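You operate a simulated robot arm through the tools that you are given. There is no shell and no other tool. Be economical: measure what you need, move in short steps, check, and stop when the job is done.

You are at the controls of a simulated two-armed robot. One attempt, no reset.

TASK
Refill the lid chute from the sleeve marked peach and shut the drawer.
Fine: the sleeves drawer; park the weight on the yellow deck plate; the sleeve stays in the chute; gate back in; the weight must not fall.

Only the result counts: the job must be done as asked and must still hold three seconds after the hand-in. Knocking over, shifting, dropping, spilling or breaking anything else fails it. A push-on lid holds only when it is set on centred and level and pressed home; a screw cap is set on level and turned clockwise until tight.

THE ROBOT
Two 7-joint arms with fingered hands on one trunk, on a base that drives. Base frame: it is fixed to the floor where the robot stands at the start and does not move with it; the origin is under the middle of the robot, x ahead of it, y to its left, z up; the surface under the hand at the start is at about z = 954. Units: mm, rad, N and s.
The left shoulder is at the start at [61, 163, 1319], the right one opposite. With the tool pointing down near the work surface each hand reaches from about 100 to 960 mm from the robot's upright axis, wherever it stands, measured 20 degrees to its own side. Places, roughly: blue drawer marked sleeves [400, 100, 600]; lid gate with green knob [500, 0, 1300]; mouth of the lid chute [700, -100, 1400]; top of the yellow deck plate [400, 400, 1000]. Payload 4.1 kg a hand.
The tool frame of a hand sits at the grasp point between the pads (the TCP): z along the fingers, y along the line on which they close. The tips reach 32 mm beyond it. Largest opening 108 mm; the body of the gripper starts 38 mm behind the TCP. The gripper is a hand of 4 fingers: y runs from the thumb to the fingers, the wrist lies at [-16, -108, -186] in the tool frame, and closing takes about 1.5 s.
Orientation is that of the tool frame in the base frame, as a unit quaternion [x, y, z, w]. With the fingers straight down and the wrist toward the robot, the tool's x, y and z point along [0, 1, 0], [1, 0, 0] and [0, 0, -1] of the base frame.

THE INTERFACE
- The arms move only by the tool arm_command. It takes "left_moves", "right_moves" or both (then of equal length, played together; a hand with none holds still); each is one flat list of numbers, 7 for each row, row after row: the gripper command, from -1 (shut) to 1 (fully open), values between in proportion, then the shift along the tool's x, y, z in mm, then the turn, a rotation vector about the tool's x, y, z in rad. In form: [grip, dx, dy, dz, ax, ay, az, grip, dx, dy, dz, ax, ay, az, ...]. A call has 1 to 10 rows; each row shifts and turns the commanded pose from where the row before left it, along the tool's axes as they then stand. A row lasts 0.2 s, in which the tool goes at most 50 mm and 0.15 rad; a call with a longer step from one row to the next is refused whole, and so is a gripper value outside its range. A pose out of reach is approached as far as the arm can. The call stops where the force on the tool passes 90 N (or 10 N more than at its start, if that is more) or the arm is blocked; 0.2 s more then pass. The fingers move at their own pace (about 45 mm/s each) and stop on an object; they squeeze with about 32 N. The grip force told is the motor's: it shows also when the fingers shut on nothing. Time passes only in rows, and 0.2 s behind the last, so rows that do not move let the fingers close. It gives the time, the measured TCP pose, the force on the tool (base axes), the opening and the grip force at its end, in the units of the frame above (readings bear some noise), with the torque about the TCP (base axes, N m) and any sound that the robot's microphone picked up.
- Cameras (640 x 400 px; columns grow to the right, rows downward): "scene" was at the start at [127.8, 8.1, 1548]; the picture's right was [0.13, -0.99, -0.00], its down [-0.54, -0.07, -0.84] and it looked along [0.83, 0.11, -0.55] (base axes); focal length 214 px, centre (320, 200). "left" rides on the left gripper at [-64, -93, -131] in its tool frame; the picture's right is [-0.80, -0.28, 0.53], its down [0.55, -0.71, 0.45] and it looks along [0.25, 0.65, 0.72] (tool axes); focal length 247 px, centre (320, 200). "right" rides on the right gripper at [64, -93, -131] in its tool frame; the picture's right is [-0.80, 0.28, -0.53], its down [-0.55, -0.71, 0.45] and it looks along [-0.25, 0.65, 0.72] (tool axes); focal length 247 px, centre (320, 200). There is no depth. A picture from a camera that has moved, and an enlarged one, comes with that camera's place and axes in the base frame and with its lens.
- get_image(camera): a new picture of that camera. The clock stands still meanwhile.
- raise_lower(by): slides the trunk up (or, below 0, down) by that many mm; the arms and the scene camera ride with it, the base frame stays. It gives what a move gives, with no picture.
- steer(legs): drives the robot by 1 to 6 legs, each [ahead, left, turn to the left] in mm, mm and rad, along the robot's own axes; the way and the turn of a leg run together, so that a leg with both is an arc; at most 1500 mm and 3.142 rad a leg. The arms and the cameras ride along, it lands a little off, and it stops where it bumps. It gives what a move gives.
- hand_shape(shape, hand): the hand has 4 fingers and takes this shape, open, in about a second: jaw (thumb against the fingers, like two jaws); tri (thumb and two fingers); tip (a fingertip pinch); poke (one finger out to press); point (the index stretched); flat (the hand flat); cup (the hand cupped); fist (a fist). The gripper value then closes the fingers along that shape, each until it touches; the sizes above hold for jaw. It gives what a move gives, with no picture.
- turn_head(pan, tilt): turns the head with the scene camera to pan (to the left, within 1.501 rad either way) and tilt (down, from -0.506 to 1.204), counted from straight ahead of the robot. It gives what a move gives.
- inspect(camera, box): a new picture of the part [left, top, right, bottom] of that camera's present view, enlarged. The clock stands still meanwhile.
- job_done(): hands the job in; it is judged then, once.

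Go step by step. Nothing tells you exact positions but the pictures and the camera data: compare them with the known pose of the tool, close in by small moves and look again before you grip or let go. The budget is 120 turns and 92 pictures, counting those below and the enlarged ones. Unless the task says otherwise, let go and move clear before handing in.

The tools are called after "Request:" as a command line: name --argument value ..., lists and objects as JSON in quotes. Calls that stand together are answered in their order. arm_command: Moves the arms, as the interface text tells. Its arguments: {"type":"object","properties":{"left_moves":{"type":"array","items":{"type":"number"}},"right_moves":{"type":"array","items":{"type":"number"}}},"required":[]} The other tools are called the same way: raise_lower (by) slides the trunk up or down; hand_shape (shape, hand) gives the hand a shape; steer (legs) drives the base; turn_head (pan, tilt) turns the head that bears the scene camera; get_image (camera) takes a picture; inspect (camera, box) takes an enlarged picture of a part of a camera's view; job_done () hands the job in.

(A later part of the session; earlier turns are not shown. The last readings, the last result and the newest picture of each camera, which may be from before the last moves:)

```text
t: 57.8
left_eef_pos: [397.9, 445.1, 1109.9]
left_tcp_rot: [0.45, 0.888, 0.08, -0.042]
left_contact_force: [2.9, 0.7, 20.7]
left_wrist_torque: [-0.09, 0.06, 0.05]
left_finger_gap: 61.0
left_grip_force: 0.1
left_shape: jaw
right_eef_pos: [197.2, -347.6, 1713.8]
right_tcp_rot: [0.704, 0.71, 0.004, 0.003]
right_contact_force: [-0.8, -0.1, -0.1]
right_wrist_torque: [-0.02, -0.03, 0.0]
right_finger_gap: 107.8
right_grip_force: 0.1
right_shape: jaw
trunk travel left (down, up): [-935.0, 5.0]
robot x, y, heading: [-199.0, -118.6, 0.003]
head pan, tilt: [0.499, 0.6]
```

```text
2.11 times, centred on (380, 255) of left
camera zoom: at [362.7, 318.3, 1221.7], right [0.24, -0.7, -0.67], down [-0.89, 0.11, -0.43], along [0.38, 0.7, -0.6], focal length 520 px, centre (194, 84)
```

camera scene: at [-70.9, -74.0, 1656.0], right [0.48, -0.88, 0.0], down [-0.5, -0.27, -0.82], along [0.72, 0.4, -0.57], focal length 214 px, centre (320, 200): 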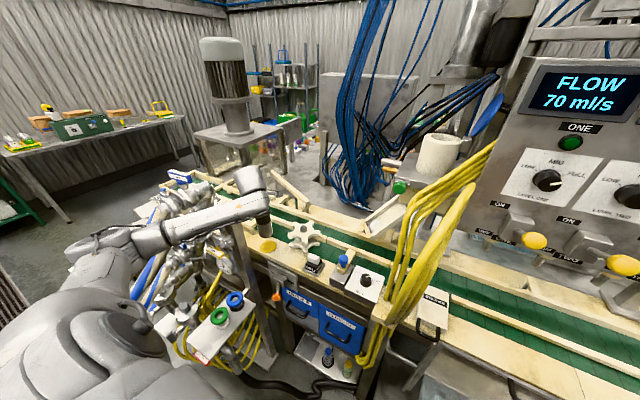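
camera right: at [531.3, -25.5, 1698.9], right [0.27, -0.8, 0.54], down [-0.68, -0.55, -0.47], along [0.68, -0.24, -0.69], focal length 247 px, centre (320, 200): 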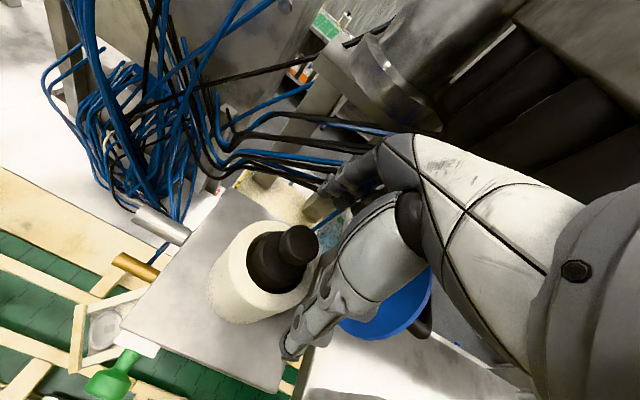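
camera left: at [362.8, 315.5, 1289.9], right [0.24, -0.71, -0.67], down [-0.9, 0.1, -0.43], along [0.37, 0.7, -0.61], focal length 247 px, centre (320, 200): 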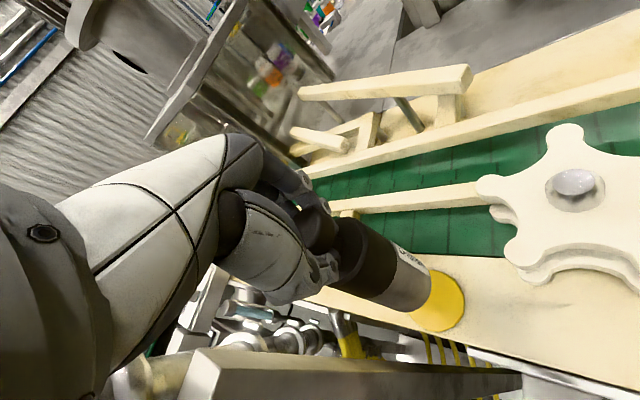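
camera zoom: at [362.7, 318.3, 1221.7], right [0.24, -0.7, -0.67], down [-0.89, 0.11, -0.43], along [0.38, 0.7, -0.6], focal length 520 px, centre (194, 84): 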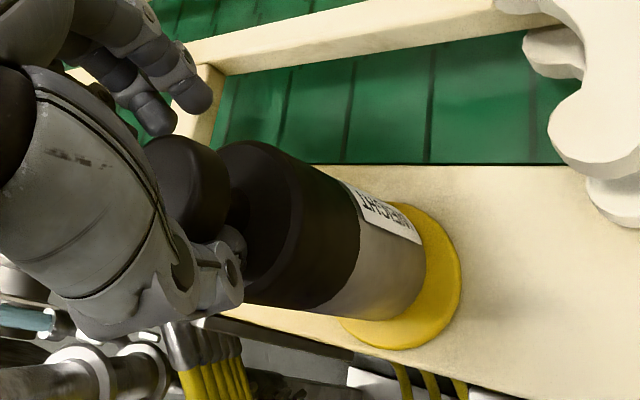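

Released; the thumb still presses on the weight's shoulder. Raising the hand straight up gently.

Request:
arm_command --left_moves '[0.3, 0.4, 0.3, -3, 0, 0, 0, 0.3, 0.6, 0.4, -4, 0, 0, 0]'

Request:
inspect --camera "left" --box '[260, 160, 500, 350]'

```text
t: 58.4
left_eef_pos: [399.1, 447.2, 1112.7]
left_tcp_rot: [0.451, 0.888, 0.075, -0.043]
left_contact_force: [-0.5, 0.5, 0.1]
left_wrist_torque: [-0.02, -0.04, 0.06]
left_finger_gap: 69.7
left_grip_force: 0.1
left_shape: jaw
right_eef_pos: [202.4, -343.4, 1713.3]
right_tcp_rot: [0.704, 0.711, 0.001, 0.003]
right_contact_force: [0.4, -0.4, 0.7]
right_wrist_torque: [-0.01, 0.03, 0.02]
right_finger_gap: 107.7
right_grip_force: 0.0
right_shape: jaw
trunk travel left (down, up): [-935.0, 5.0]
robot x, y, heading: [-199.4, -116.0, 0.005]
head pan, tilt: [0.499, 0.6]
```

```text
2.11 times, centred on (380, 255) of left
camera zoom: at [364.5, 321.3, 1223.7], right [0.24, -0.71, -0.67], down [-0.9, 0.1, -0.43], along [0.37, 0.7, -0.61], focal length 520 px, centre (194, 84)
```

zoom: 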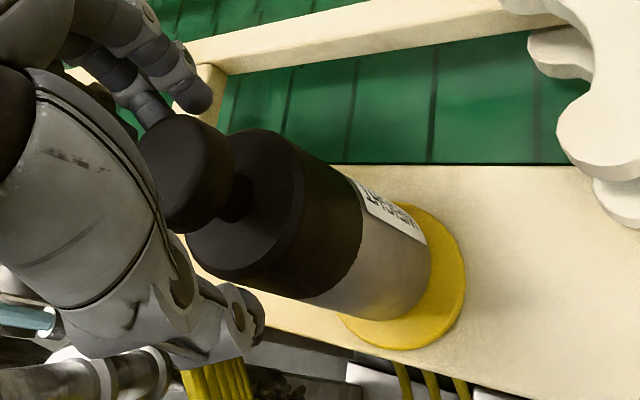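

Free. Open a bit more, shift slightly, and rise straight up.

Request:
arm_command --left_moves '[0.7, 0, 4, 0, 0, 0, 0, 0.7, 0, 0, 0, 0, 0, 0, 0.7, 1.4, 1, -9.8, 0, 0, 0, 0.7, 1.4, 1, -9.8, 0, 0, 0, 0.7, 3, 2, -20, 0, 0, 0, 0.7, 3, 2, -20, 0, 0, 0, 0.7, 5, 3, -34, 0, 0, 0, 0.7, 5, 3, -34, 0, 0, 0]'

Request:
get_image --camera "left"

```text
t: 60.2
left_eef_pos: [400.9, 446.2, 1246.7]
left_tcp_rot: [0.451, 0.888, 0.076, -0.043]
left_contact_force: [0.6, -0.4, -0.3]
left_wrist_torque: [0.0, 0.02, -0.06]
left_finger_gap: 91.5
left_grip_force: 0.0
left_shape: jaw
right_eef_pos: [200.5, -345.3, 1713.9]
right_tcp_rot: [0.704, 0.71, 0.004, 0.003]
right_contact_force: [0.2, -0.2, 0.0]
right_wrist_torque: [0.01, -0.02, 0.0]
right_finger_gap: 107.9
right_grip_force: 0.0
right_shape: jaw
trunk travel left (down, up): [-935.0, 5.0]
robot x, y, heading: [-197.6, -116.5, 0.002]
head pan, tilt: [0.499, 0.6]
```

```text
40 pictures are left
camera left: at [365.8, 319.9, 1356.8], right [0.24, -0.71, -0.67], down [-0.9, 0.1, -0.43], along [0.37, 0.7, -0.61], focal length 247 px, centre (320, 200)
```

left: 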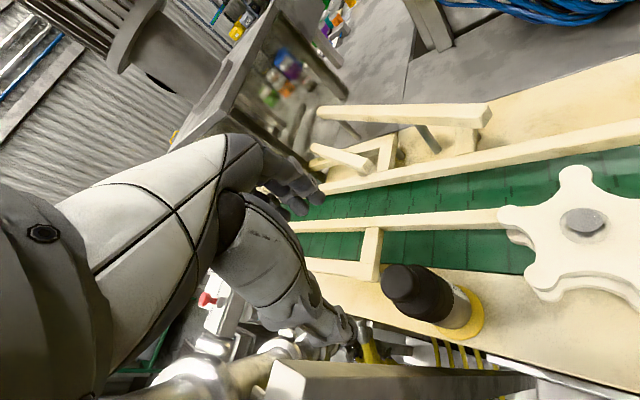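

The weight stands on the yellow plate. Retract the left hand to the right and look at the drawers.

Request:
arm_command --left_moves '[1, -25.8, -19, -26, 0, 0, 0, 1, -25.8, -19, -26, 0, 0, 0, 1, -25.8, -19, -26, 0, 0, 0, 1, -25.8, -19, -26, 0, 0, 0, 1, -25.8, -19, -26, 0, 0, 0]'

Request:
turn_head --pan 0.35 --tilt 0.95

Request:
get_image --camera "scene"

```text
t: 61.4
left_eef_pos: [401.9, 261.6, 1344.1]
left_tcp_rot: [0.45, 0.888, 0.079, -0.045]
left_contact_force: [0.1, -0.6, 0.0]
left_wrist_torque: [0.01, -0.01, 0.0]
left_finger_gap: 107.5
left_grip_force: 0.0
left_shape: jaw
right_eef_pos: [202.6, -349.4, 1713.0]
right_tcp_rot: [0.704, 0.71, 0.003, 0.001]
right_contact_force: [-1.5, -1.8, 0.1]
right_wrist_torque: [0.03, 0.0, 0.02]
right_finger_gap: 107.8
right_grip_force: 0.1
right_shape: jaw
trunk travel left (down, up): [-935.0, 5.0]
robot x, y, heading: [-199.9, -118.5, 0.004]
head pan, tilt: [0.499, 0.6]
```

```text
t: 62.2
left_eef_pos: [401.5, 264.0, 1344.1]
left_tcp_rot: [0.452, 0.888, 0.078, -0.042]
left_contact_force: [0.2, -0.6, 0.3]
left_wrist_torque: [0.04, 0.02, -0.01]
left_finger_gap: 107.6
left_grip_force: 0.2
left_shape: jaw
right_eef_pos: [199.6, -344.9, 1712.4]
right_tcp_rot: [0.704, 0.71, 0.002, 0.002]
right_contact_force: [0.1, 0.9, 0.2]
right_wrist_torque: [0.01, -0.02, 0.01]
right_finger_gap: 107.9
right_grip_force: 0.1
right_shape: jaw
trunk travel left (down, up): [-935.0, 5.0]
robot x, y, heading: [-198.2, -115.4, 0.007]
head pan, tilt: [0.351, 0.949]
```

```text
39 pictures are left
camera scene: at [-80.6, -92.4, 1627.6], right [0.35, -0.94, 0.0], down [-0.76, -0.28, -0.58], along [0.55, 0.2, -0.81], focal length 214 px, centre (320, 200)
```

scene: 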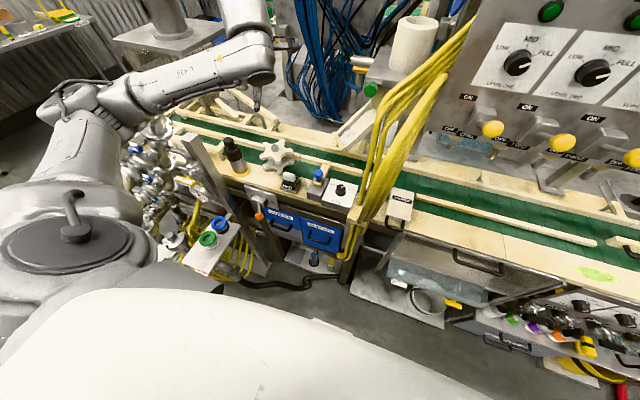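

I'll bring the left hand back near the body, then lower the trunk to see and reach the drawers.

Request:
arm_command --left_moves '[1, 16.6, -39.5, -1.5, 0, 0, 0, 1, 16.6, -39.5, -1.5, 0, 0, 0, 1, 16.6, -39.5, -1.5, 0, 0, 0, 1, 16.6, -39.5, -1.5, 0, 0, 0, 1, 16.6, -39.5, -1.5, 0, 0, 0, 1, 0, 0, 0, -0.018, -0.012, 0.122, 1, 0, 0, 0, -0.018, -0.012, 0.122, 1, 0, 0, 0, -0.018, -0.012, 0.122, 1, 0, 0, 0, -0.018, -0.012, 0.122]'

Request:
raise_lower --by -300

Request:
turn_head --pan 0.3 --tilt 0.75

Request:
get_image --camera "scene"

```text
t: 64.2
left_eef_pos: [313.5, 247.6, 1347.3]
left_tcp_rot: [0.655, 0.75, 0.084, -0.022]
left_contact_force: [-1.0, -0.4, 1.1]
left_wrist_torque: [0.02, 0.01, -0.02]
left_finger_gap: 107.8
left_grip_force: 0.0
left_shape: jaw
left hand out of reach, approached as far as the arm can: row 3, 4, 5
right_eef_pos: [200.0, -345.6, 1714.1]
right_tcp_rot: [0.704, 0.71, 0.003, 0.003]
right_contact_force: [-0.1, 0.5, -0.1]
right_wrist_torque: [-0.01, -0.01, 0.03]
right_finger_gap: 107.9
right_grip_force: 0.1
right_shape: jaw
trunk travel left (down, up): [-935.0, 5.0]
robot x, y, heading: [-199.8, -118.9, 0.005]
head pan, tilt: [0.351, 0.949]
```

```text
t: 67.2
left_eef_pos: [313.1, 245.7, 1048.8]
left_tcp_rot: [0.655, 0.75, 0.085, -0.023]
left_contact_force: [0.1, 0.4, -0.7]
left_wrist_torque: [-0.01, 0.02, -0.03]
left_finger_gap: 107.9
left_grip_force: 0.1
left_shape: jaw
right_eef_pos: [200.6, -345.3, 1412.6]
right_tcp_rot: [0.704, 0.71, 0.003, 0.003]
right_contact_force: [-0.3, 0.2, -0.1]
right_wrist_torque: [-0.02, -0.01, 0.01]
right_finger_gap: 107.8
right_grip_force: 0.0
right_shape: jaw
trunk travel left (down, up): [-635.0, 305.0]
robot x, y, heading: [-202.0, -119.3, 0.007]
head pan, tilt: [0.351, 0.949]
```

```text
t: 67.9
left_eef_pos: [313.4, 246.4, 1047.9]
left_tcp_rot: [0.655, 0.751, 0.085, -0.023]
left_contact_force: [-0.1, -0.2, -0.1]
left_wrist_torque: [-0.03, -0.01, 0.03]
left_finger_gap: 107.8
left_grip_force: 0.1
left_shape: jaw
right_eef_pos: [199.9, -345.6, 1412.7]
right_tcp_rot: [0.704, 0.71, 0.003, 0.003]
right_contact_force: [0.6, 0.9, 0.0]
right_wrist_torque: [0.02, -0.01, 0.03]
right_finger_gap: 108.0
right_grip_force: 0.2
right_shape: jaw
trunk travel left (down, up): [-635.0, 305.0]
robot x, y, heading: [-197.9, -114.4, -0.003]
head pan, tilt: [0.3, 0.75]
```

```text
38 pictures are left
camera scene: at [-69.9, -92.7, 1343.0], right [0.3, -0.95, 0.0], down [-0.65, -0.2, -0.73], along [0.7, 0.22, -0.68], focal length 214 px, centre (320, 200)
```

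scene: 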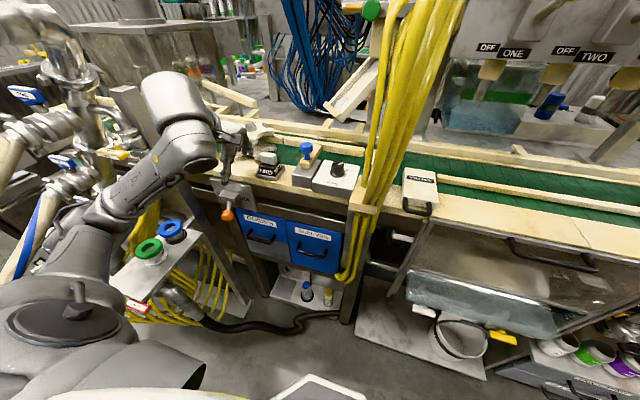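

Now the drawers are in good view. Zooming in on the sleeves drawer.

Request:
inspect --camera "scene" --box '[200, 160, 380, 310]'

```text
2.67 times, centred on (290, 235) of scene
camera zoom: at [-69.9, -92.7, 1343.0], right [0.3, -0.95, 0.0], down [-0.65, -0.2, -0.73], along [0.7, 0.22, -0.68], focal length 572 px, centre (400, 107)
```

zoom: 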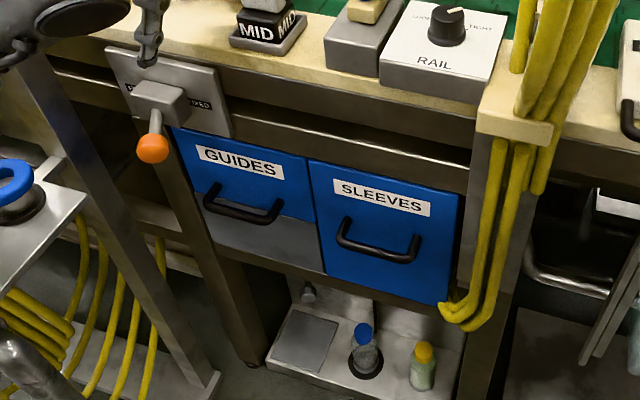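

The handle bar of the sleeves drawer is at about (310, 61, 718). I'll straighten the left hand and bring it above the handle.

Request:
arm_command --left_moves '[-0.26, 0, 0, 0, 0.044, -0.076, 0.068, -0.26, 0, 0, 0, 0.044, -0.076, 0.068, -0.26, -46, -3, 0, 0, 0, 0, -0.26, -46, -3, 0, 0, 0, 0, -0.26, -46, -2, 0, 0, 0, 0, -0.26, -46, -2, 0, 0, 0, 0, -0.26, 0, 0, 48, 0, 0, 0, -0.26, 0, 0, 48, 0, 0, 0, -0.26, 0, 0, 48, 0, 0, 0]'

Request:
get_image --camera "scene"

Request:
get_image --camera "left"

```text
t: 69.6
left_eef_pos: [325.7, 63.8, 1017.0]
left_tcp_rot: [0.705, 0.709, 0.011, 0.025]
left_contact_force: [-11.6, -3.6, 24.4]
left_wrist_torque: [0.0, -0.52, -0.07]
left_finger_gap: 38.4
left_grip_force: 0.1
left_shape: jaw
left hand out of reach, approached as far as the arm can: row 4, 5, 7
right_eef_pos: [194.5, -345.5, 1416.1]
right_tcp_rot: [0.704, 0.71, 0.004, 0.005]
right_contact_force: [0.0, -0.7, 0.7]
right_wrist_torque: [-0.02, -0.02, 0.02]
right_finger_gap: 107.9
right_grip_force: 0.1
right_shape: jaw
trunk travel left (down, up): [-635.0, 305.0]
robot x, y, heading: [-202.5, -119.4, 0.002]
head pan, tilt: [0.3, 0.75]
stopped in row 8 (left hand): the force on the tool passed its limit at 114 N (the readings are from after the stop); the commanded pose is now the measured one
```

```text
36 pictures are left
camera scene: at [-75.2, -92.7, 1343.8], right [0.3, -0.95, 0.0], down [-0.65, -0.2, -0.73], along [0.7, 0.22, -0.68], focal length 214 px, centre (320, 200)
```

scene: 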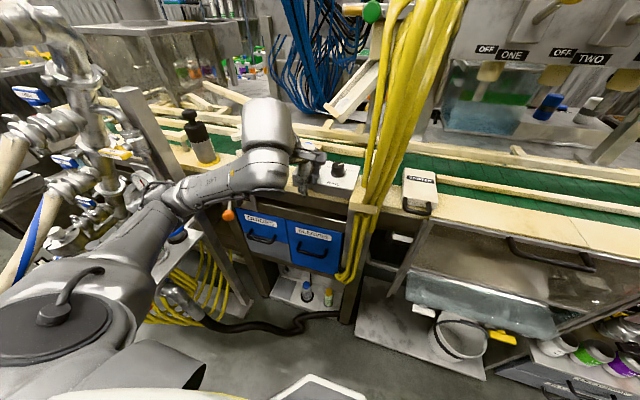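

```text
35 pictures are left
camera left: at [227.8, 2.7, 1145.4], right [-0.25, -0.81, -0.53], down [-0.68, 0.54, -0.49], along [0.68, 0.24, -0.69], focal length 247 px, centre (320, 200)
```

left: 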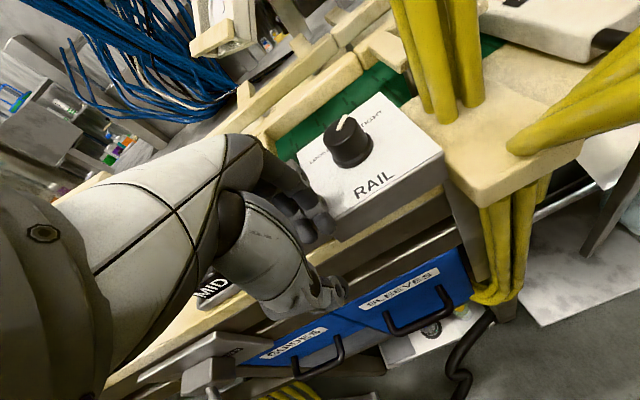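

I hit something on the deck edge (probably the blue-knob block). Backing up and away at once, then checking for damage.

Request:
arm_command --left_moves '[-0.26, 0, 0, -25, 0, 0, 0, -0.26, 0, 0, -25, 0, 0, 0]'

Request:
steer --legs '[[-80, 0, 0]]'

Request:
inspect --camera "scene" --box '[190, 120, 390, 280]'

```text
t: 70.2
left_eef_pos: [326.2, 64.3, 1063.8]
left_tcp_rot: [0.704, 0.71, 0.009, 0.02]
left_contact_force: [-0.2, 0.2, -0.1]
left_wrist_torque: [0.0, -0.02, -0.02]
left_finger_gap: 40.1
left_grip_force: 0.0
left_shape: jaw
right_eef_pos: [199.1, -346.1, 1413.9]
right_tcp_rot: [0.704, 0.71, 0.003, 0.004]
right_contact_force: [-0.7, 0.0, -0.9]
right_wrist_torque: [0.01, -0.01, -0.02]
right_finger_gap: 108.0
right_grip_force: 0.0
right_shape: jaw
trunk travel left (down, up): [-635.0, 305.0]
robot x, y, heading: [-199.9, -120.2, 0.006]
head pan, tilt: [0.3, 0.75]
```

```text
t: 71.3
left_eef_pos: [248.1, 65.4, 1062.9]
left_tcp_rot: [0.705, 0.709, 0.008, 0.02]
left_contact_force: [0.2, 0.0, -0.2]
left_wrist_torque: [0.01, -0.02, 0.01]
left_finger_gap: 39.9
left_grip_force: 0.1
left_shape: jaw
right_eef_pos: [120.2, -345.0, 1413.4]
right_tcp_rot: [0.703, 0.711, 0.002, 0.004]
right_contact_force: [0.0, 1.2, 0.5]
right_wrist_torque: [-0.02, -0.04, 0.01]
right_finger_gap: 107.8
right_grip_force: 0.1
right_shape: jaw
trunk travel left (down, up): [-635.0, 305.0]
robot x, y, heading: [-279.7, -116.4, 0.006]
head pan, tilt: [0.3, 0.75]
```

```text
2.50 times, centred on (290, 200) of scene
camera zoom: at [-149.8, -92.9, 1343.2], right [0.3, -0.95, 0.0], down [-0.65, -0.2, -0.73], along [0.7, 0.22, -0.68], focal length 536 px, centre (395, 200)
```

zoom: 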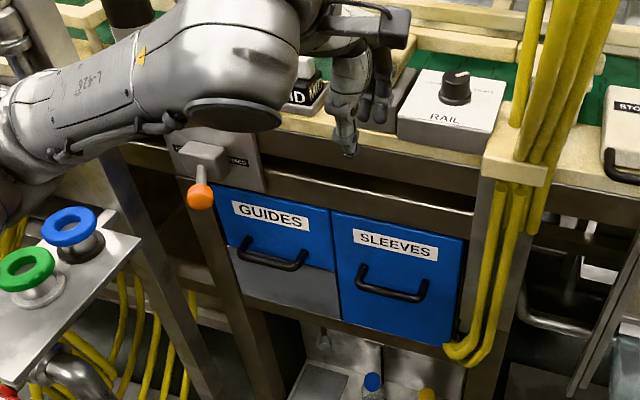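

The block is hidden behind the hand; I'll check it in a moment. With x = 248 the way down is clear, so I lower the trunk.

Request:
raise_lower --by -250

Request:
get_image --camera "scene"

Request:
get_image --camera "left"

```text
t: 73.8
left_eef_pos: [243.6, 47.2, 822.8]
left_tcp_rot: [0.706, 0.708, 0.022, 0.018]
left_contact_force: [0.3, -0.1, -0.5]
left_wrist_torque: [0.0, -0.02, 0.01]
left_finger_gap: 40.0
left_grip_force: 0.1
left_shape: jaw
right_eef_pos: [110.7, -370.5, 1162.5]
right_tcp_rot: [0.704, 0.71, 0.013, 0.0]
right_contact_force: [0.8, -0.6, 1.2]
right_wrist_torque: [0.02, 0.01, 0.0]
right_finger_gap: 107.9
right_grip_force: 0.1
right_shape: jaw
trunk travel left (down, up): [-385.0, 555.0]
robot x, y, heading: [-278.0, -118.6, -0.005]
head pan, tilt: [0.3, 0.75]
```

```text
33 pictures are left
camera scene: at [-157.2, -115.7, 1095.3], right [0.3, -0.95, -0.02], down [-0.64, -0.19, -0.74], along [0.71, 0.23, -0.67], focal length 214 px, centre (320, 200)
```

scene: 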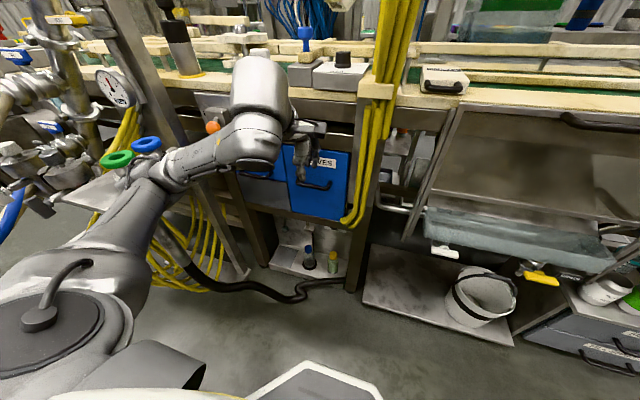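

```text
32 pictures are left
camera left: at [144.7, -17.3, 950.0], right [-0.25, -0.8, -0.55], down [-0.68, 0.55, -0.48], along [0.69, 0.25, -0.68], focal length 247 px, centre (320, 200)
```

left: 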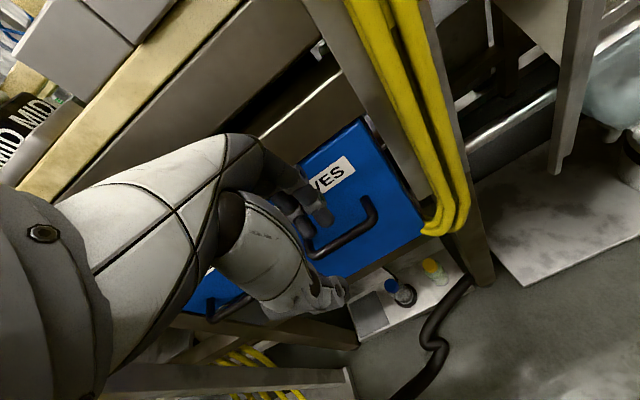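

The torso leans again: the left elbow is touching the small table with the blue/green rings. I'll raise a bit, shift the base right, and go down again.

Request:
raise_lower --by 70

Request:
steer --legs '[[0, -150, 0]]'

Request:
get_image --camera "scene"

```text
t: 74.9
left_eef_pos: [247.8, 66.2, 882.3]
left_tcp_rot: [0.704, 0.71, 0.01, 0.019]
left_contact_force: [-0.1, -1.0, -0.8]
left_wrist_torque: [0.0, 0.0, -0.03]
left_finger_gap: 40.2
left_grip_force: 0.1
left_shape: jaw
right_eef_pos: [122.2, -345.1, 1232.9]
right_tcp_rot: [0.704, 0.711, 0.002, 0.002]
right_contact_force: [-0.3, 0.1, -0.3]
right_wrist_torque: [0.02, -0.01, 0.02]
right_finger_gap: 107.8
right_grip_force: 0.1
right_shape: jaw
trunk travel left (down, up): [-455.0, 485.0]
robot x, y, heading: [-275.5, -118.3, 0.005]
head pan, tilt: [0.3, 0.75]
```

```text
t: 76.3
left_eef_pos: [247.8, -86.0, 882.1]
left_tcp_rot: [0.705, 0.709, 0.009, 0.019]
left_contact_force: [0.1, -0.4, 0.7]
left_wrist_torque: [0.04, 0.04, 0.0]
left_finger_gap: 39.8
left_grip_force: 0.0
left_shape: jaw
right_eef_pos: [122.8, -497.9, 1232.8]
right_tcp_rot: [0.703, 0.711, 0.003, 0.003]
right_contact_force: [0.2, 0.1, -0.1]
right_wrist_torque: [0.05, -0.02, 0.02]
right_finger_gap: 107.6
right_grip_force: 0.2
right_shape: jaw
trunk travel left (down, up): [-455.0, 485.0]
robot x, y, heading: [-275.7, -267.1, 0.003]
head pan, tilt: [0.3, 0.75]
```

```text
31 pictures are left
camera scene: at [-148.1, -245.4, 1163.1], right [0.3, -0.95, 0.0], down [-0.65, -0.2, -0.73], along [0.7, 0.22, -0.68], focal length 214 px, centre (320, 200)
```

scene: 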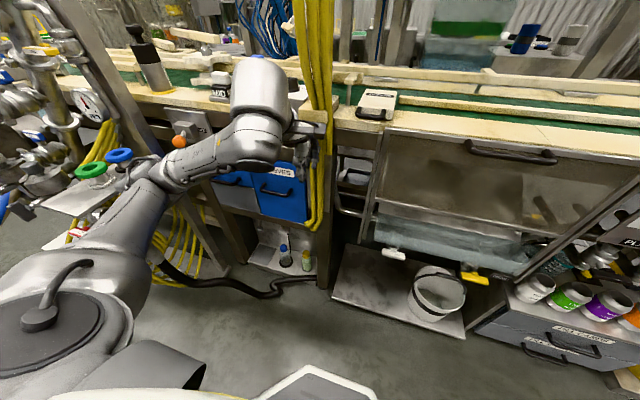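

Now reach the left hand back over in front of the handle, then lower; I'll watch the right hand's reading as a lean indicator.

Request:
arm_command --left_moves '[-0.26, 36, 0, 0, 0, 0, 0, -0.26, 36, 0, 0, 0, 0, 0, -0.26, 36, 0, 0, 0, 0, 0, -0.26, 36, 0, 0, 0, 0, 0]'

Request:
raise_lower --by -60

Request:
raise_lower --by -60

Request:
get_image --camera "left"

```text
t: 77.3
left_eef_pos: [245.8, 59.6, 881.3]
left_tcp_rot: [0.705, 0.709, 0.009, 0.02]
left_contact_force: [0.2, 0.0, 0.3]
left_wrist_torque: [-0.02, 0.02, 0.01]
left_finger_gap: 40.0
left_grip_force: 0.0
left_shape: jaw
right_eef_pos: [122.5, -496.0, 1234.1]
right_tcp_rot: [0.704, 0.71, 0.001, 0.003]
right_contact_force: [-0.5, 0.0, 0.4]
right_wrist_torque: [-0.03, 0.01, 0.01]
right_finger_gap: 107.8
right_grip_force: 0.1
right_shape: jaw
trunk travel left (down, up): [-455.0, 485.0]
robot x, y, heading: [-277.4, -269.7, 0.008]
head pan, tilt: [0.3, 0.75]
```

```text
t: 78.3
left_eef_pos: [247.3, 57.9, 820.6]
left_tcp_rot: [0.705, 0.709, 0.009, 0.02]
left_contact_force: [0.3, -0.1, -0.3]
left_wrist_torque: [-0.02, 0.0, 0.02]
left_finger_gap: 40.2
left_grip_force: 0.0
left_shape: jaw
right_eef_pos: [121.4, -497.3, 1174.3]
right_tcp_rot: [0.704, 0.711, 0.002, 0.003]
right_contact_force: [-0.2, -0.7, 0.0]
right_wrist_torque: [0.01, 0.01, 0.0]
right_finger_gap: 107.9
right_grip_force: 0.0
right_shape: jaw
trunk travel left (down, up): [-395.0, 545.0]
robot x, y, heading: [-278.7, -267.0, 0.003]
head pan, tilt: [0.3, 0.75]
```

```text
t: 79.3
left_eef_pos: [247.4, 58.4, 761.0]
left_tcp_rot: [0.704, 0.71, 0.009, 0.019]
left_contact_force: [0.0, -0.4, 0.1]
left_wrist_torque: [-0.01, -0.01, 0.03]
left_finger_gap: 40.0
left_grip_force: 0.1
left_shape: jaw
right_eef_pos: [121.8, -496.8, 1113.7]
right_tcp_rot: [0.704, 0.71, 0.002, 0.003]
right_contact_force: [0.4, -0.1, -0.1]
right_wrist_torque: [0.0, 0.0, 0.03]
right_finger_gap: 107.9
right_grip_force: 0.2
right_shape: jaw
trunk travel left (down, up): [-335.0, 605.0]
robot x, y, heading: [-275.1, -266.1, 0.005]
head pan, tilt: [0.3, 0.75]
```

```text
30 pictures are left
camera left: at [150.9, -2.8, 890.2], right [-0.26, -0.81, -0.53], down [-0.69, 0.54, -0.48], along [0.68, 0.24, -0.7], focal length 247 px, centre (320, 200)
```

left: 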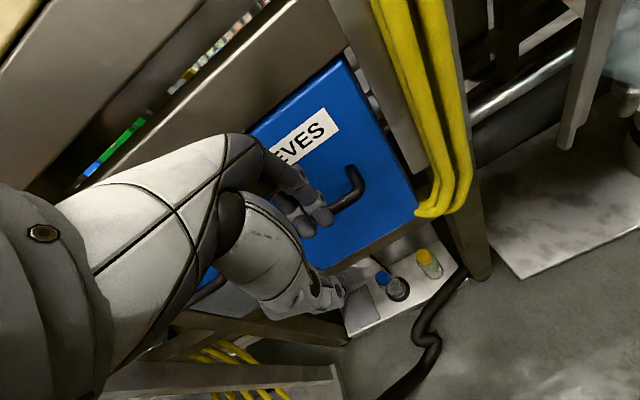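

No contact now. The bar is at x≈306, y 15–103, z≈718, and the drawer face at x≈340. I'll go up a little, forward, and look before dropping the fingers behind the bar.

Request:
arm_command --left_moves '[-0.37, 0, 0, -20, 0, 0, 0, -0.37, 0, 28, 0, 0, 0, 0, -0.37, 0, 27, 0, 0, 0, 0]'

Request:
inspect --camera "left" --box '[220, 100, 440, 340]'

Request:
inspect --camera "scene" --box '[220, 60, 340, 220]'

```text
t: 80.1
left_eef_pos: [301.4, 59.7, 785.1]
left_tcp_rot: [0.705, 0.709, 0.009, 0.02]
left_contact_force: [-7.5, -0.5, -1.4]
left_wrist_torque: [0.02, -0.06, 0.07]
left_finger_gap: 32.2
left_grip_force: 0.0
left_shape: jaw
right_eef_pos: [120.8, -495.5, 1112.9]
right_tcp_rot: [0.703, 0.711, 0.002, 0.004]
right_contact_force: [0.1, -0.2, 0.3]
right_wrist_torque: [-0.03, -0.04, 0.0]
right_finger_gap: 107.8
right_grip_force: 0.0
right_shape: jaw
trunk travel left (down, up): [-335.0, 605.0]
robot x, y, heading: [-279.7, -262.1, 0.007]
head pan, tilt: [0.3, 0.75]
```

```text
1.67 times, centred on (330, 220) of left
camera zoom: at [204.9, -2.2, 913.0], right [-0.26, -0.81, -0.53], down [-0.69, 0.54, -0.48], along [0.68, 0.24, -0.7], focal length 412 px, centre (303, 167)
```

zoom: 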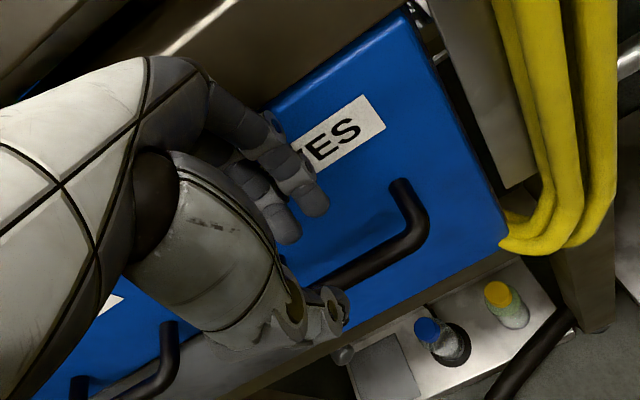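

```text
2.50 times, centred on (280, 140) of scene
camera zoom: at [-149.6, -244.2, 1043.2], right [0.3, -0.95, 0.0], down [-0.65, -0.2, -0.73], along [0.7, 0.22, -0.68], focal length 536 px, centre (420, 350)
```

zoom: 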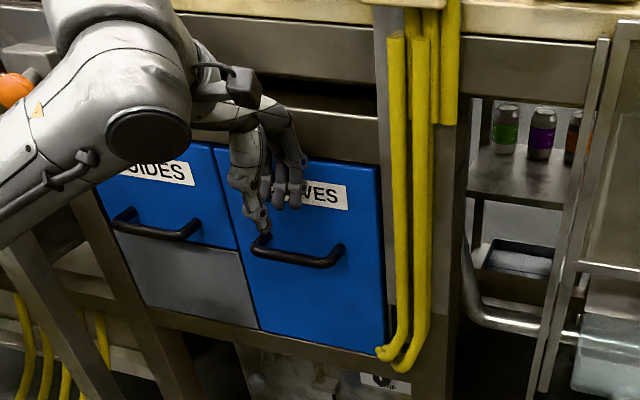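

The finger knuckles touch the drawer face, so a vertical insertion is too tight. I'll back off and pitch the hand forward to hook the bar from above-front.

Request:
arm_command --left_moves '[-0.45, 0, -38, 0, 0, 0, 0, -0.45, 0, 0, 0, -0.15, 0, 0, -0.45, 0, 0, 0, -0.15, 0, 0, -0.45, 0, 0, 0, -0.15, 0, 0, -0.45, 0, 0, 0, -0.15, 0, 0, -0.45, 0, 0, 0, -0.15, 0, 0, -0.45, 0, -14.3, 15.3, 0, 0, 0]'

Request:
inspect --camera "scene" --box '[220, 60, 340, 220]'

Request:
get_image --camera "left"

```text
t: 81.7
left_eef_pos: [270.1, 62.3, 763.5]
left_tcp_rot: [0.648, 0.657, 0.271, 0.273]
left_contact_force: [-0.6, -0.8, -1.4]
left_wrist_torque: [-0.02, -0.1, -0.01]
left_finger_gap: 29.8
left_grip_force: 0.0
left_shape: jaw
left hand out of reach, approached as far as the arm can: row 3, 4, 6
right_eef_pos: [120.1, -495.0, 1114.4]
right_tcp_rot: [0.704, 0.71, 0.003, 0.005]
right_contact_force: [-0.8, 0.2, 0.4]
right_wrist_torque: [0.01, -0.08, -0.02]
right_finger_gap: 107.7
right_grip_force: 0.1
right_shape: jaw
trunk travel left (down, up): [-335.0, 605.0]
robot x, y, heading: [-283.2, -270.8, -0.0]
head pan, tilt: [0.3, 0.75]
```

```text
2.50 times, centred on (280, 140) of scene
camera zoom: at [-150.2, -243.7, 1043.2], right [0.3, -0.95, 0.0], down [-0.65, -0.2, -0.73], along [0.7, 0.22, -0.68], focal length 536 px, centre (420, 350)
```

zoom: 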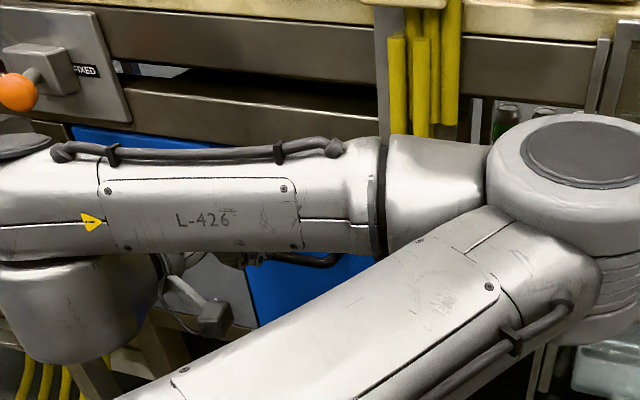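

```text
26 pictures are left
camera left: at [112.8, -1.6, 789.9], right [0.19, -0.8, -0.57], down [-0.18, 0.54, -0.82], along [0.96, 0.26, -0.05], focal length 247 px, centre (320, 200)
```

left: 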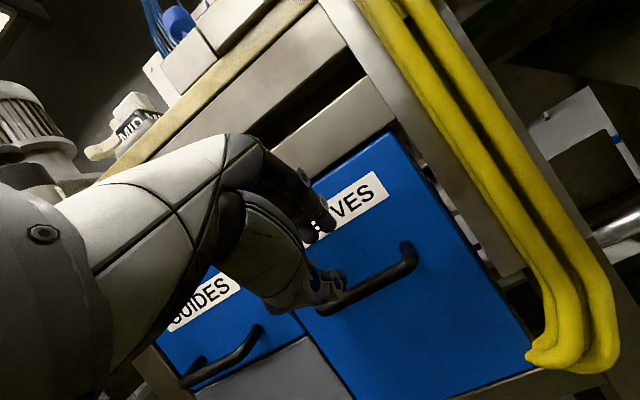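

The elbow swung over to the right side without contact. Recomputing with better baselines the bar is at about (321, 64, 692), face at x≈358. I'll shift and advance partly.

Request:
arm_command --left_moves '[-0.3, 2, -15, 0, 0, 0, 0, -0.3, 0, 0, 20, 0, 0, 0, -0.3, 0, 0, 20, 0, 0, 0]'

Request:
inspect --camera "left" --box '[220, 140, 460, 340]'

```text
t: 82.5
left_eef_pos: [288.5, 62.5, 721.6]
left_tcp_rot: [0.649, 0.657, 0.267, 0.276]
left_contact_force: [-0.8, 0.4, -0.2]
left_wrist_torque: [0.0, 0.02, -0.01]
left_finger_gap: 37.6
left_grip_force: 0.1
left_shape: jaw
right_eef_pos: [120.9, -496.9, 1113.5]
right_tcp_rot: [0.703, 0.711, 0.001, 0.004]
right_contact_force: [-0.4, 0.3, 1.1]
right_wrist_torque: [-0.06, 0.01, 0.0]
right_finger_gap: 108.0
right_grip_force: 0.1
right_shape: jaw
trunk travel left (down, up): [-335.0, 605.0]
robot x, y, heading: [-276.7, -268.6, 0.002]
head pan, tilt: [0.3, 0.75]
```

```text
2.00 times, centred on (340, 240) of left
camera zoom: at [131.9, -2.2, 749.9], right [0.18, -0.81, -0.56], down [-0.18, 0.53, -0.82], along [0.97, 0.25, -0.05], focal length 494 px, centre (280, 120)
```

zoom: 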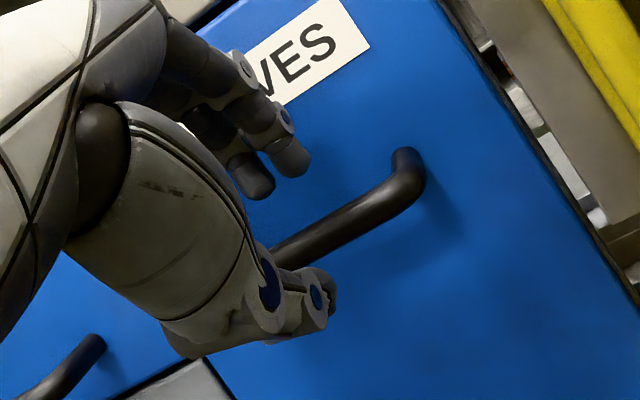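

The bar is between thumb and fingers. Advance and close.

Request:
arm_command --left_moves '[-0.3, 0, 0, 14, 0, 0, 0, -0.3, 0, 0, 14, 0, 0, 0, -1, 0, 0, 0, 0, 0, 0, -1, 0, 0, 0, 0, 0, 0, -1, 0, 0, 0, 0, 0, 0, -1, 0, 0, 0, 0, 0, 0]'

Request:
inspect --camera "left" --box '[220, 140, 460, 340]'

```text
t: 83.9
left_eef_pos: [306.6, 73.3, 704.2]
left_tcp_rot: [0.639, 0.664, 0.272, 0.275]
left_contact_force: [2.0, -1.6, -1.3]
left_wrist_torque: [0.06, -0.03, -0.05]
left_finger_gap: 8.5
left_grip_force: 32.1
left_shape: jaw
right_eef_pos: [122.9, -495.6, 1114.3]
right_tcp_rot: [0.704, 0.71, 0.002, 0.003]
right_contact_force: [0.1, 0.0, 0.2]
right_wrist_torque: [-0.01, -0.01, -0.02]
right_finger_gap: 107.6
right_grip_force: 0.1
right_shape: jaw
trunk travel left (down, up): [-335.0, 605.0]
robot x, y, heading: [-277.6, -267.5, 0.001]
head pan, tilt: [0.3, 0.75]
```

```text
2.00 times, centred on (340, 240) of left
camera zoom: at [151.6, 6.4, 731.8], right [0.21, -0.8, -0.56], down [-0.19, 0.53, -0.83], along [0.96, 0.28, -0.04], focal length 494 px, centre (280, 120)
```

zoom: 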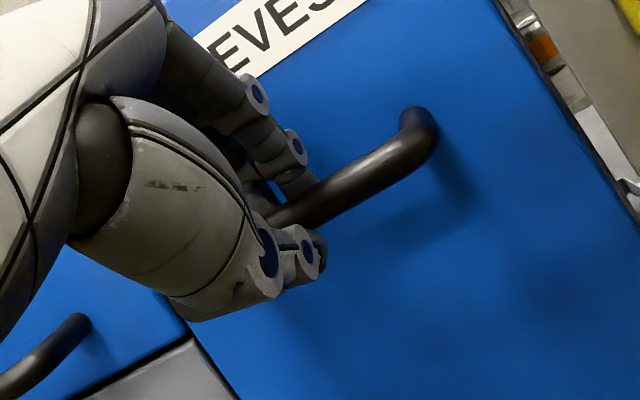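

The bar is gripped. I'll pull the drawer by driving straight back.

Request:
steer --legs '[[-200, 0, 0]]'

Request:
turn_head --pan 0.45 --tilt 0.65

Request:
get_image --camera "scene"

```text
t: 85.5
left_eef_pos: [106.4, 73.2, 704.5]
left_tcp_rot: [0.64, 0.664, 0.272, 0.276]
left_contact_force: [0.7, 15.6, -2.8]
left_wrist_torque: [0.34, 0.04, 0.2]
left_finger_gap: 8.0
left_grip_force: 32.0
left_shape: jaw
right_eef_pos: [-80.9, -495.8, 1112.8]
right_tcp_rot: [0.705, 0.709, 0.001, 0.004]
right_contact_force: [-0.4, -0.1, -0.1]
right_wrist_torque: [-0.03, 0.01, 0.01]
right_finger_gap: 108.0
right_grip_force: 0.0
right_shape: jaw
trunk travel left (down, up): [-335.0, 605.0]
robot x, y, heading: [-479.7, -266.8, 0.005]
head pan, tilt: [0.3, 0.75]
```

```text
t: 86.2
left_eef_pos: [105.0, 74.7, 705.0]
left_tcp_rot: [0.638, 0.666, 0.273, 0.274]
left_contact_force: [-1.2, -7.8, -7.9]
left_wrist_torque: [-0.03, 0.12, -0.14]
left_finger_gap: 7.9
left_grip_force: 32.4
left_shape: jaw
right_eef_pos: [-80.5, -497.7, 1113.5]
right_tcp_rot: [0.704, 0.71, 0.003, 0.002]
right_contact_force: [-0.8, 0.8, -0.2]
right_wrist_torque: [-0.02, 0.01, -0.03]
right_finger_gap: 107.9
right_grip_force: 0.1
right_shape: jaw
trunk travel left (down, up): [-335.0, 605.0]
robot x, y, heading: [-481.0, -269.9, -0.001]
head pan, tilt: [0.45, 0.649]
```

```text
23 pictures are left
camera scene: at [-350.8, -232.0, 1051.5], right [0.44, -0.9, 0.0], down [-0.55, -0.26, -0.8], along [0.72, 0.35, -0.61], focal length 214 px, centre (320, 200)
```

scene: 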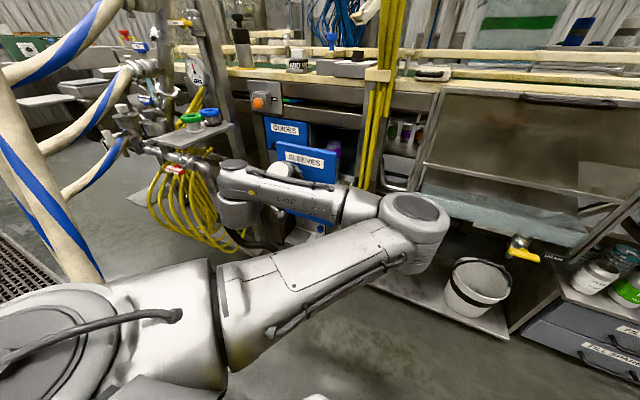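

The drawer is open by about 200 mm. Release the handle, back the hand out, then raise the trunk to look in.

Request:
arm_command --left_moves '[-0.3, 0, 0, 0, 0, 0, 0, -0.3, 0, 0, 0, 0, 0, 0, -0.3, 0, 0, 0, 0, 0, 0, -0.3, 0, 0, -20, 0, 0, 0, -0.3, 0, 0, -30, 0, 0, 0, -0.3, 0, -20, -30, 0, 0, 0, -0.3, 0, -20, -30, 0, 0, 0]'

Request:
raise_lower --by 400

Request:
turn_head --pan 0.5 --tilt 0.85

Request:
get_image --camera "scene"

```text
t: 87.8
left_eef_pos: [28.9, 77.1, 744.2]
left_tcp_rot: [0.64, 0.664, 0.27, 0.277]
left_contact_force: [0.3, 1.0, 0.1]
left_wrist_torque: [-0.02, -0.04, -0.06]
left_finger_gap: 38.0
left_grip_force: 0.1
left_shape: jaw
left hand out of reach, approached as far as the arm can: row 7
right_eef_pos: [-79.4, -494.3, 1114.4]
right_tcp_rot: [0.705, 0.709, 0.001, 0.004]
right_contact_force: [0.0, 1.2, 0.2]
right_wrist_torque: [-0.07, 0.04, 0.02]
right_finger_gap: 107.8
right_grip_force: 0.0
right_shape: jaw
trunk travel left (down, up): [-335.0, 605.0]
robot x, y, heading: [-480.2, -268.9, -0.002]
head pan, tilt: [0.45, 0.649]
```

```text
t: 91.7
left_eef_pos: [29.3, 75.5, 1147.0]
left_tcp_rot: [0.639, 0.664, 0.272, 0.275]
left_contact_force: [0.6, 0.7, -0.7]
left_wrist_torque: [-0.01, -0.01, 0.01]
left_finger_gap: 38.0
left_grip_force: 0.1
left_shape: jaw
right_eef_pos: [-80.8, -498.2, 1512.1]
right_tcp_rot: [0.705, 0.71, 0.001, 0.003]
right_contact_force: [0.5, 0.3, 0.3]
right_wrist_torque: [-0.01, 0.01, -0.02]
right_finger_gap: 107.9
right_grip_force: 0.0
right_shape: jaw
trunk travel left (down, up): [-735.0, 205.0]
robot x, y, heading: [-478.8, -269.2, -0.0]
head pan, tilt: [0.45, 0.649]
```

```text
t: 92.4
left_eef_pos: [27.6, 74.6, 1147.1]
left_tcp_rot: [0.64, 0.664, 0.271, 0.276]
left_contact_force: [-0.6, -0.2, 0.3]
left_wrist_torque: [0.01, 0.02, -0.01]
left_finger_gap: 37.8
left_grip_force: 0.1
left_shape: jaw
right_eef_pos: [-80.9, -498.3, 1514.2]
right_tcp_rot: [0.705, 0.71, 0.002, 0.004]
right_contact_force: [0.5, 0.2, 0.5]
right_wrist_torque: [0.01, -0.01, 0.0]
right_finger_gap: 107.9
right_grip_force: 0.1
right_shape: jaw
trunk travel left (down, up): [-735.0, 205.0]
robot x, y, heading: [-481.9, -268.9, 0.001]
head pan, tilt: [0.499, 0.85]
```

```text
22 pictures are left
camera scene: at [-360.7, -232.0, 1435.1], right [0.48, -0.88, 0.0], down [-0.66, -0.36, -0.66], along [0.58, 0.32, -0.75], focal length 214 px, centre (320, 200)
```

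scene: 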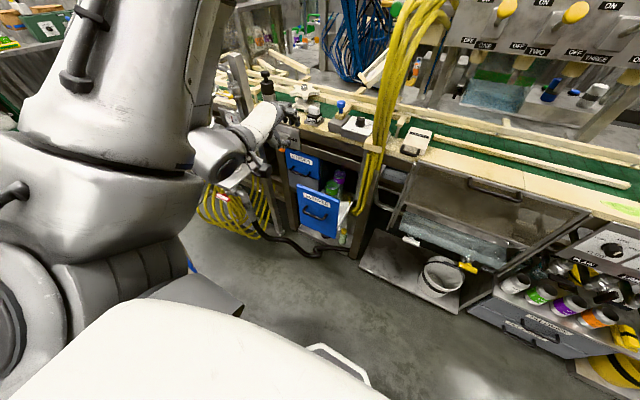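

Request:
inspect --camera "scene" --box '[260, 110, 400, 270]'

```text
2.50 times, centred on (330, 190) of scene
camera zoom: at [-360.7, -232.0, 1435.1], right [0.48, -0.88, 0.0], down [-0.66, -0.36, -0.66], along [0.58, 0.32, -0.75], focal length 536 px, centre (295, 225)
```

zoom: 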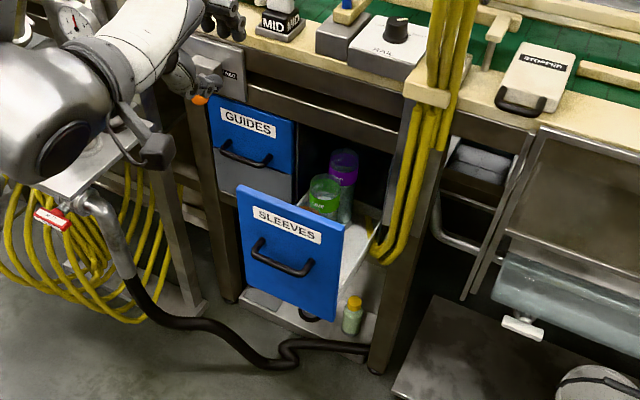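

I see green and purple sleeves; the third (peach, orange seen earlier) must be further back. I'll regrip the handle by retracing the path and pull the drawer further.

Request:
raise_lower --by -400

Request:
arm_command --left_moves '[-0.3, 2, 12.5, 16, 0, 0, 0, -0.3, 1, 12.5, 16, 0, 0, 0, -0.3, 0, 0, 15, 0, 0, 0, -0.3, 0, 0, 15, 0, 0, 0]'

Request:
inspect --camera "left" --box '[220, 100, 540, 340]'

```text
t: 96.2
left_eef_pos: [27.9, 75.0, 746.3]
left_tcp_rot: [0.639, 0.664, 0.272, 0.275]
left_contact_force: [-0.4, -1.0, 0.7]
left_wrist_torque: [0.01, 0.03, 0.02]
left_finger_gap: 38.0
left_grip_force: 0.0
left_shape: jaw
right_eef_pos: [-80.9, -497.6, 1113.8]
right_tcp_rot: [0.705, 0.71, 0.002, 0.003]
right_contact_force: [0.3, -0.6, -0.5]
right_wrist_torque: [0.0, 0.02, 0.01]
right_finger_gap: 107.5
right_grip_force: 0.0
right_shape: jaw
trunk travel left (down, up): [-335.0, 605.0]
robot x, y, heading: [-482.8, -270.0, 0.0]
head pan, tilt: [0.499, 0.85]
```

```text
t: 97.2
left_eef_pos: [89.4, 78.9, 720.7]
left_tcp_rot: [0.641, 0.663, 0.271, 0.276]
left_contact_force: [0.3, -0.9, 0.1]
left_wrist_torque: [-0.03, 0.0, 0.0]
left_finger_gap: 37.9
left_grip_force: 0.0
left_shape: jaw
right_eef_pos: [-80.1, -497.5, 1114.2]
right_tcp_rot: [0.704, 0.71, 0.003, 0.002]
right_contact_force: [0.1, -1.1, 0.5]
right_wrist_torque: [-0.04, 0.04, -0.01]
right_finger_gap: 107.9
right_grip_force: 0.0
right_shape: jaw
trunk travel left (down, up): [-335.0, 605.0]
robot x, y, heading: [-477.3, -269.0, 0.003]
head pan, tilt: [0.499, 0.85]
```

```text
1.67 times, centred on (380, 220) of left
camera zoom: at [-66.2, 11.9, 748.4], right [0.2, -0.8, -0.56], down [-0.19, 0.53, -0.83], along [0.96, 0.28, -0.04], focal length 412 px, centre (220, 167)
```

zoom: 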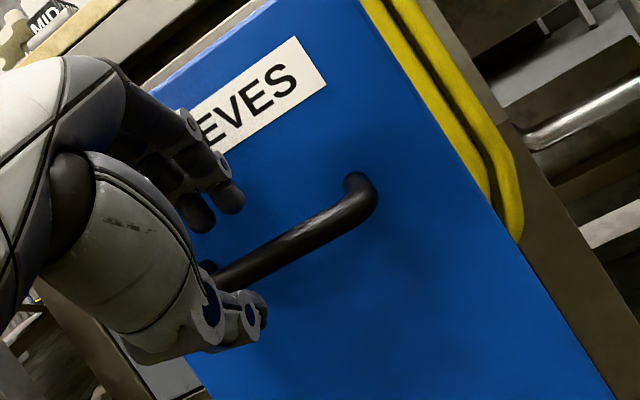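

Same approach geometry as before. Advance, grip, and pull another 110 mm.

Request:
arm_command --left_moves '[-0.3, 0, 0, 12, 0, 0, 0, -0.3, 0, 0, 11, 0, 0, 0, -1, 0, 0, 0, 0, 0, 0, -1, 0, 0, 0, 0, 0, 0, -1, 0, 0, 0, 0, 0, 0, -1, 0, 0, 0, 0, 0, 0]'

Request:
steer --legs '[[-110, 0, 0]]'

```text
t: 98.6
left_eef_pos: [106.1, 79.0, 704.7]
left_tcp_rot: [0.64, 0.664, 0.272, 0.276]
left_contact_force: [0.4, -1.3, -3.6]
left_wrist_torque: [0.14, -0.06, -0.09]
left_finger_gap: 6.9
left_grip_force: 32.3
left_shape: jaw
right_eef_pos: [-79.6, -497.8, 1112.7]
right_tcp_rot: [0.705, 0.709, 0.003, 0.003]
right_contact_force: [0.2, 0.1, 0.5]
right_wrist_torque: [0.02, 0.03, -0.03]
right_finger_gap: 107.6
right_grip_force: 0.1
right_shape: jaw
trunk travel left (down, up): [-335.0, 605.0]
robot x, y, heading: [-477.5, -267.6, -0.001]
head pan, tilt: [0.499, 0.85]
```

```text
t: 99.8
left_eef_pos: [-8.1, 78.7, 706.0]
left_tcp_rot: [0.641, 0.663, 0.271, 0.276]
left_contact_force: [0.0, 0.1, 1.0]
left_wrist_torque: [0.01, 0.01, 0.05]
left_finger_gap: 4.9
left_grip_force: 32.5
left_shape: jaw
right_eef_pos: [-195.6, -498.7, 1114.9]
right_tcp_rot: [0.706, 0.708, 0.004, 0.003]
right_contact_force: [-0.5, 0.1, 0.7]
right_wrist_torque: [0.0, -0.03, 0.01]
right_finger_gap: 107.7
right_grip_force: 0.0
right_shape: jaw
trunk travel left (down, up): [-335.0, 605.0]
robot x, y, heading: [-592.6, -266.4, 0.002]
head pan, tilt: [0.499, 0.85]
```

The gap dropped to 4.9 mm, so it probably slipped off at the end stop. Checking.

Request:
get_image --camera "left"

```text
19 pictures are left
camera left: at [-163.7, 11.7, 733.2], right [0.2, -0.8, -0.56], down [-0.19, 0.53, -0.83], along [0.96, 0.27, -0.04], focal length 247 px, centre (320, 200)
```

left: 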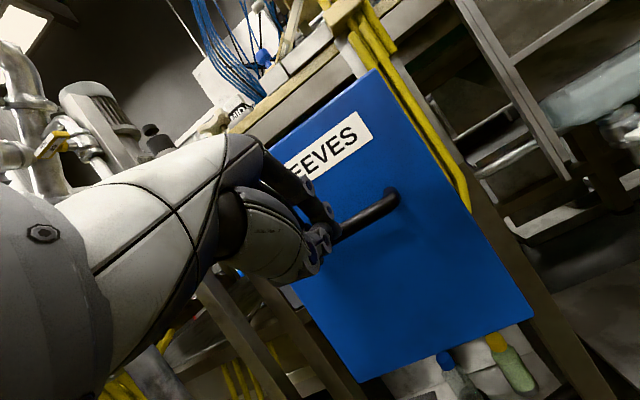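

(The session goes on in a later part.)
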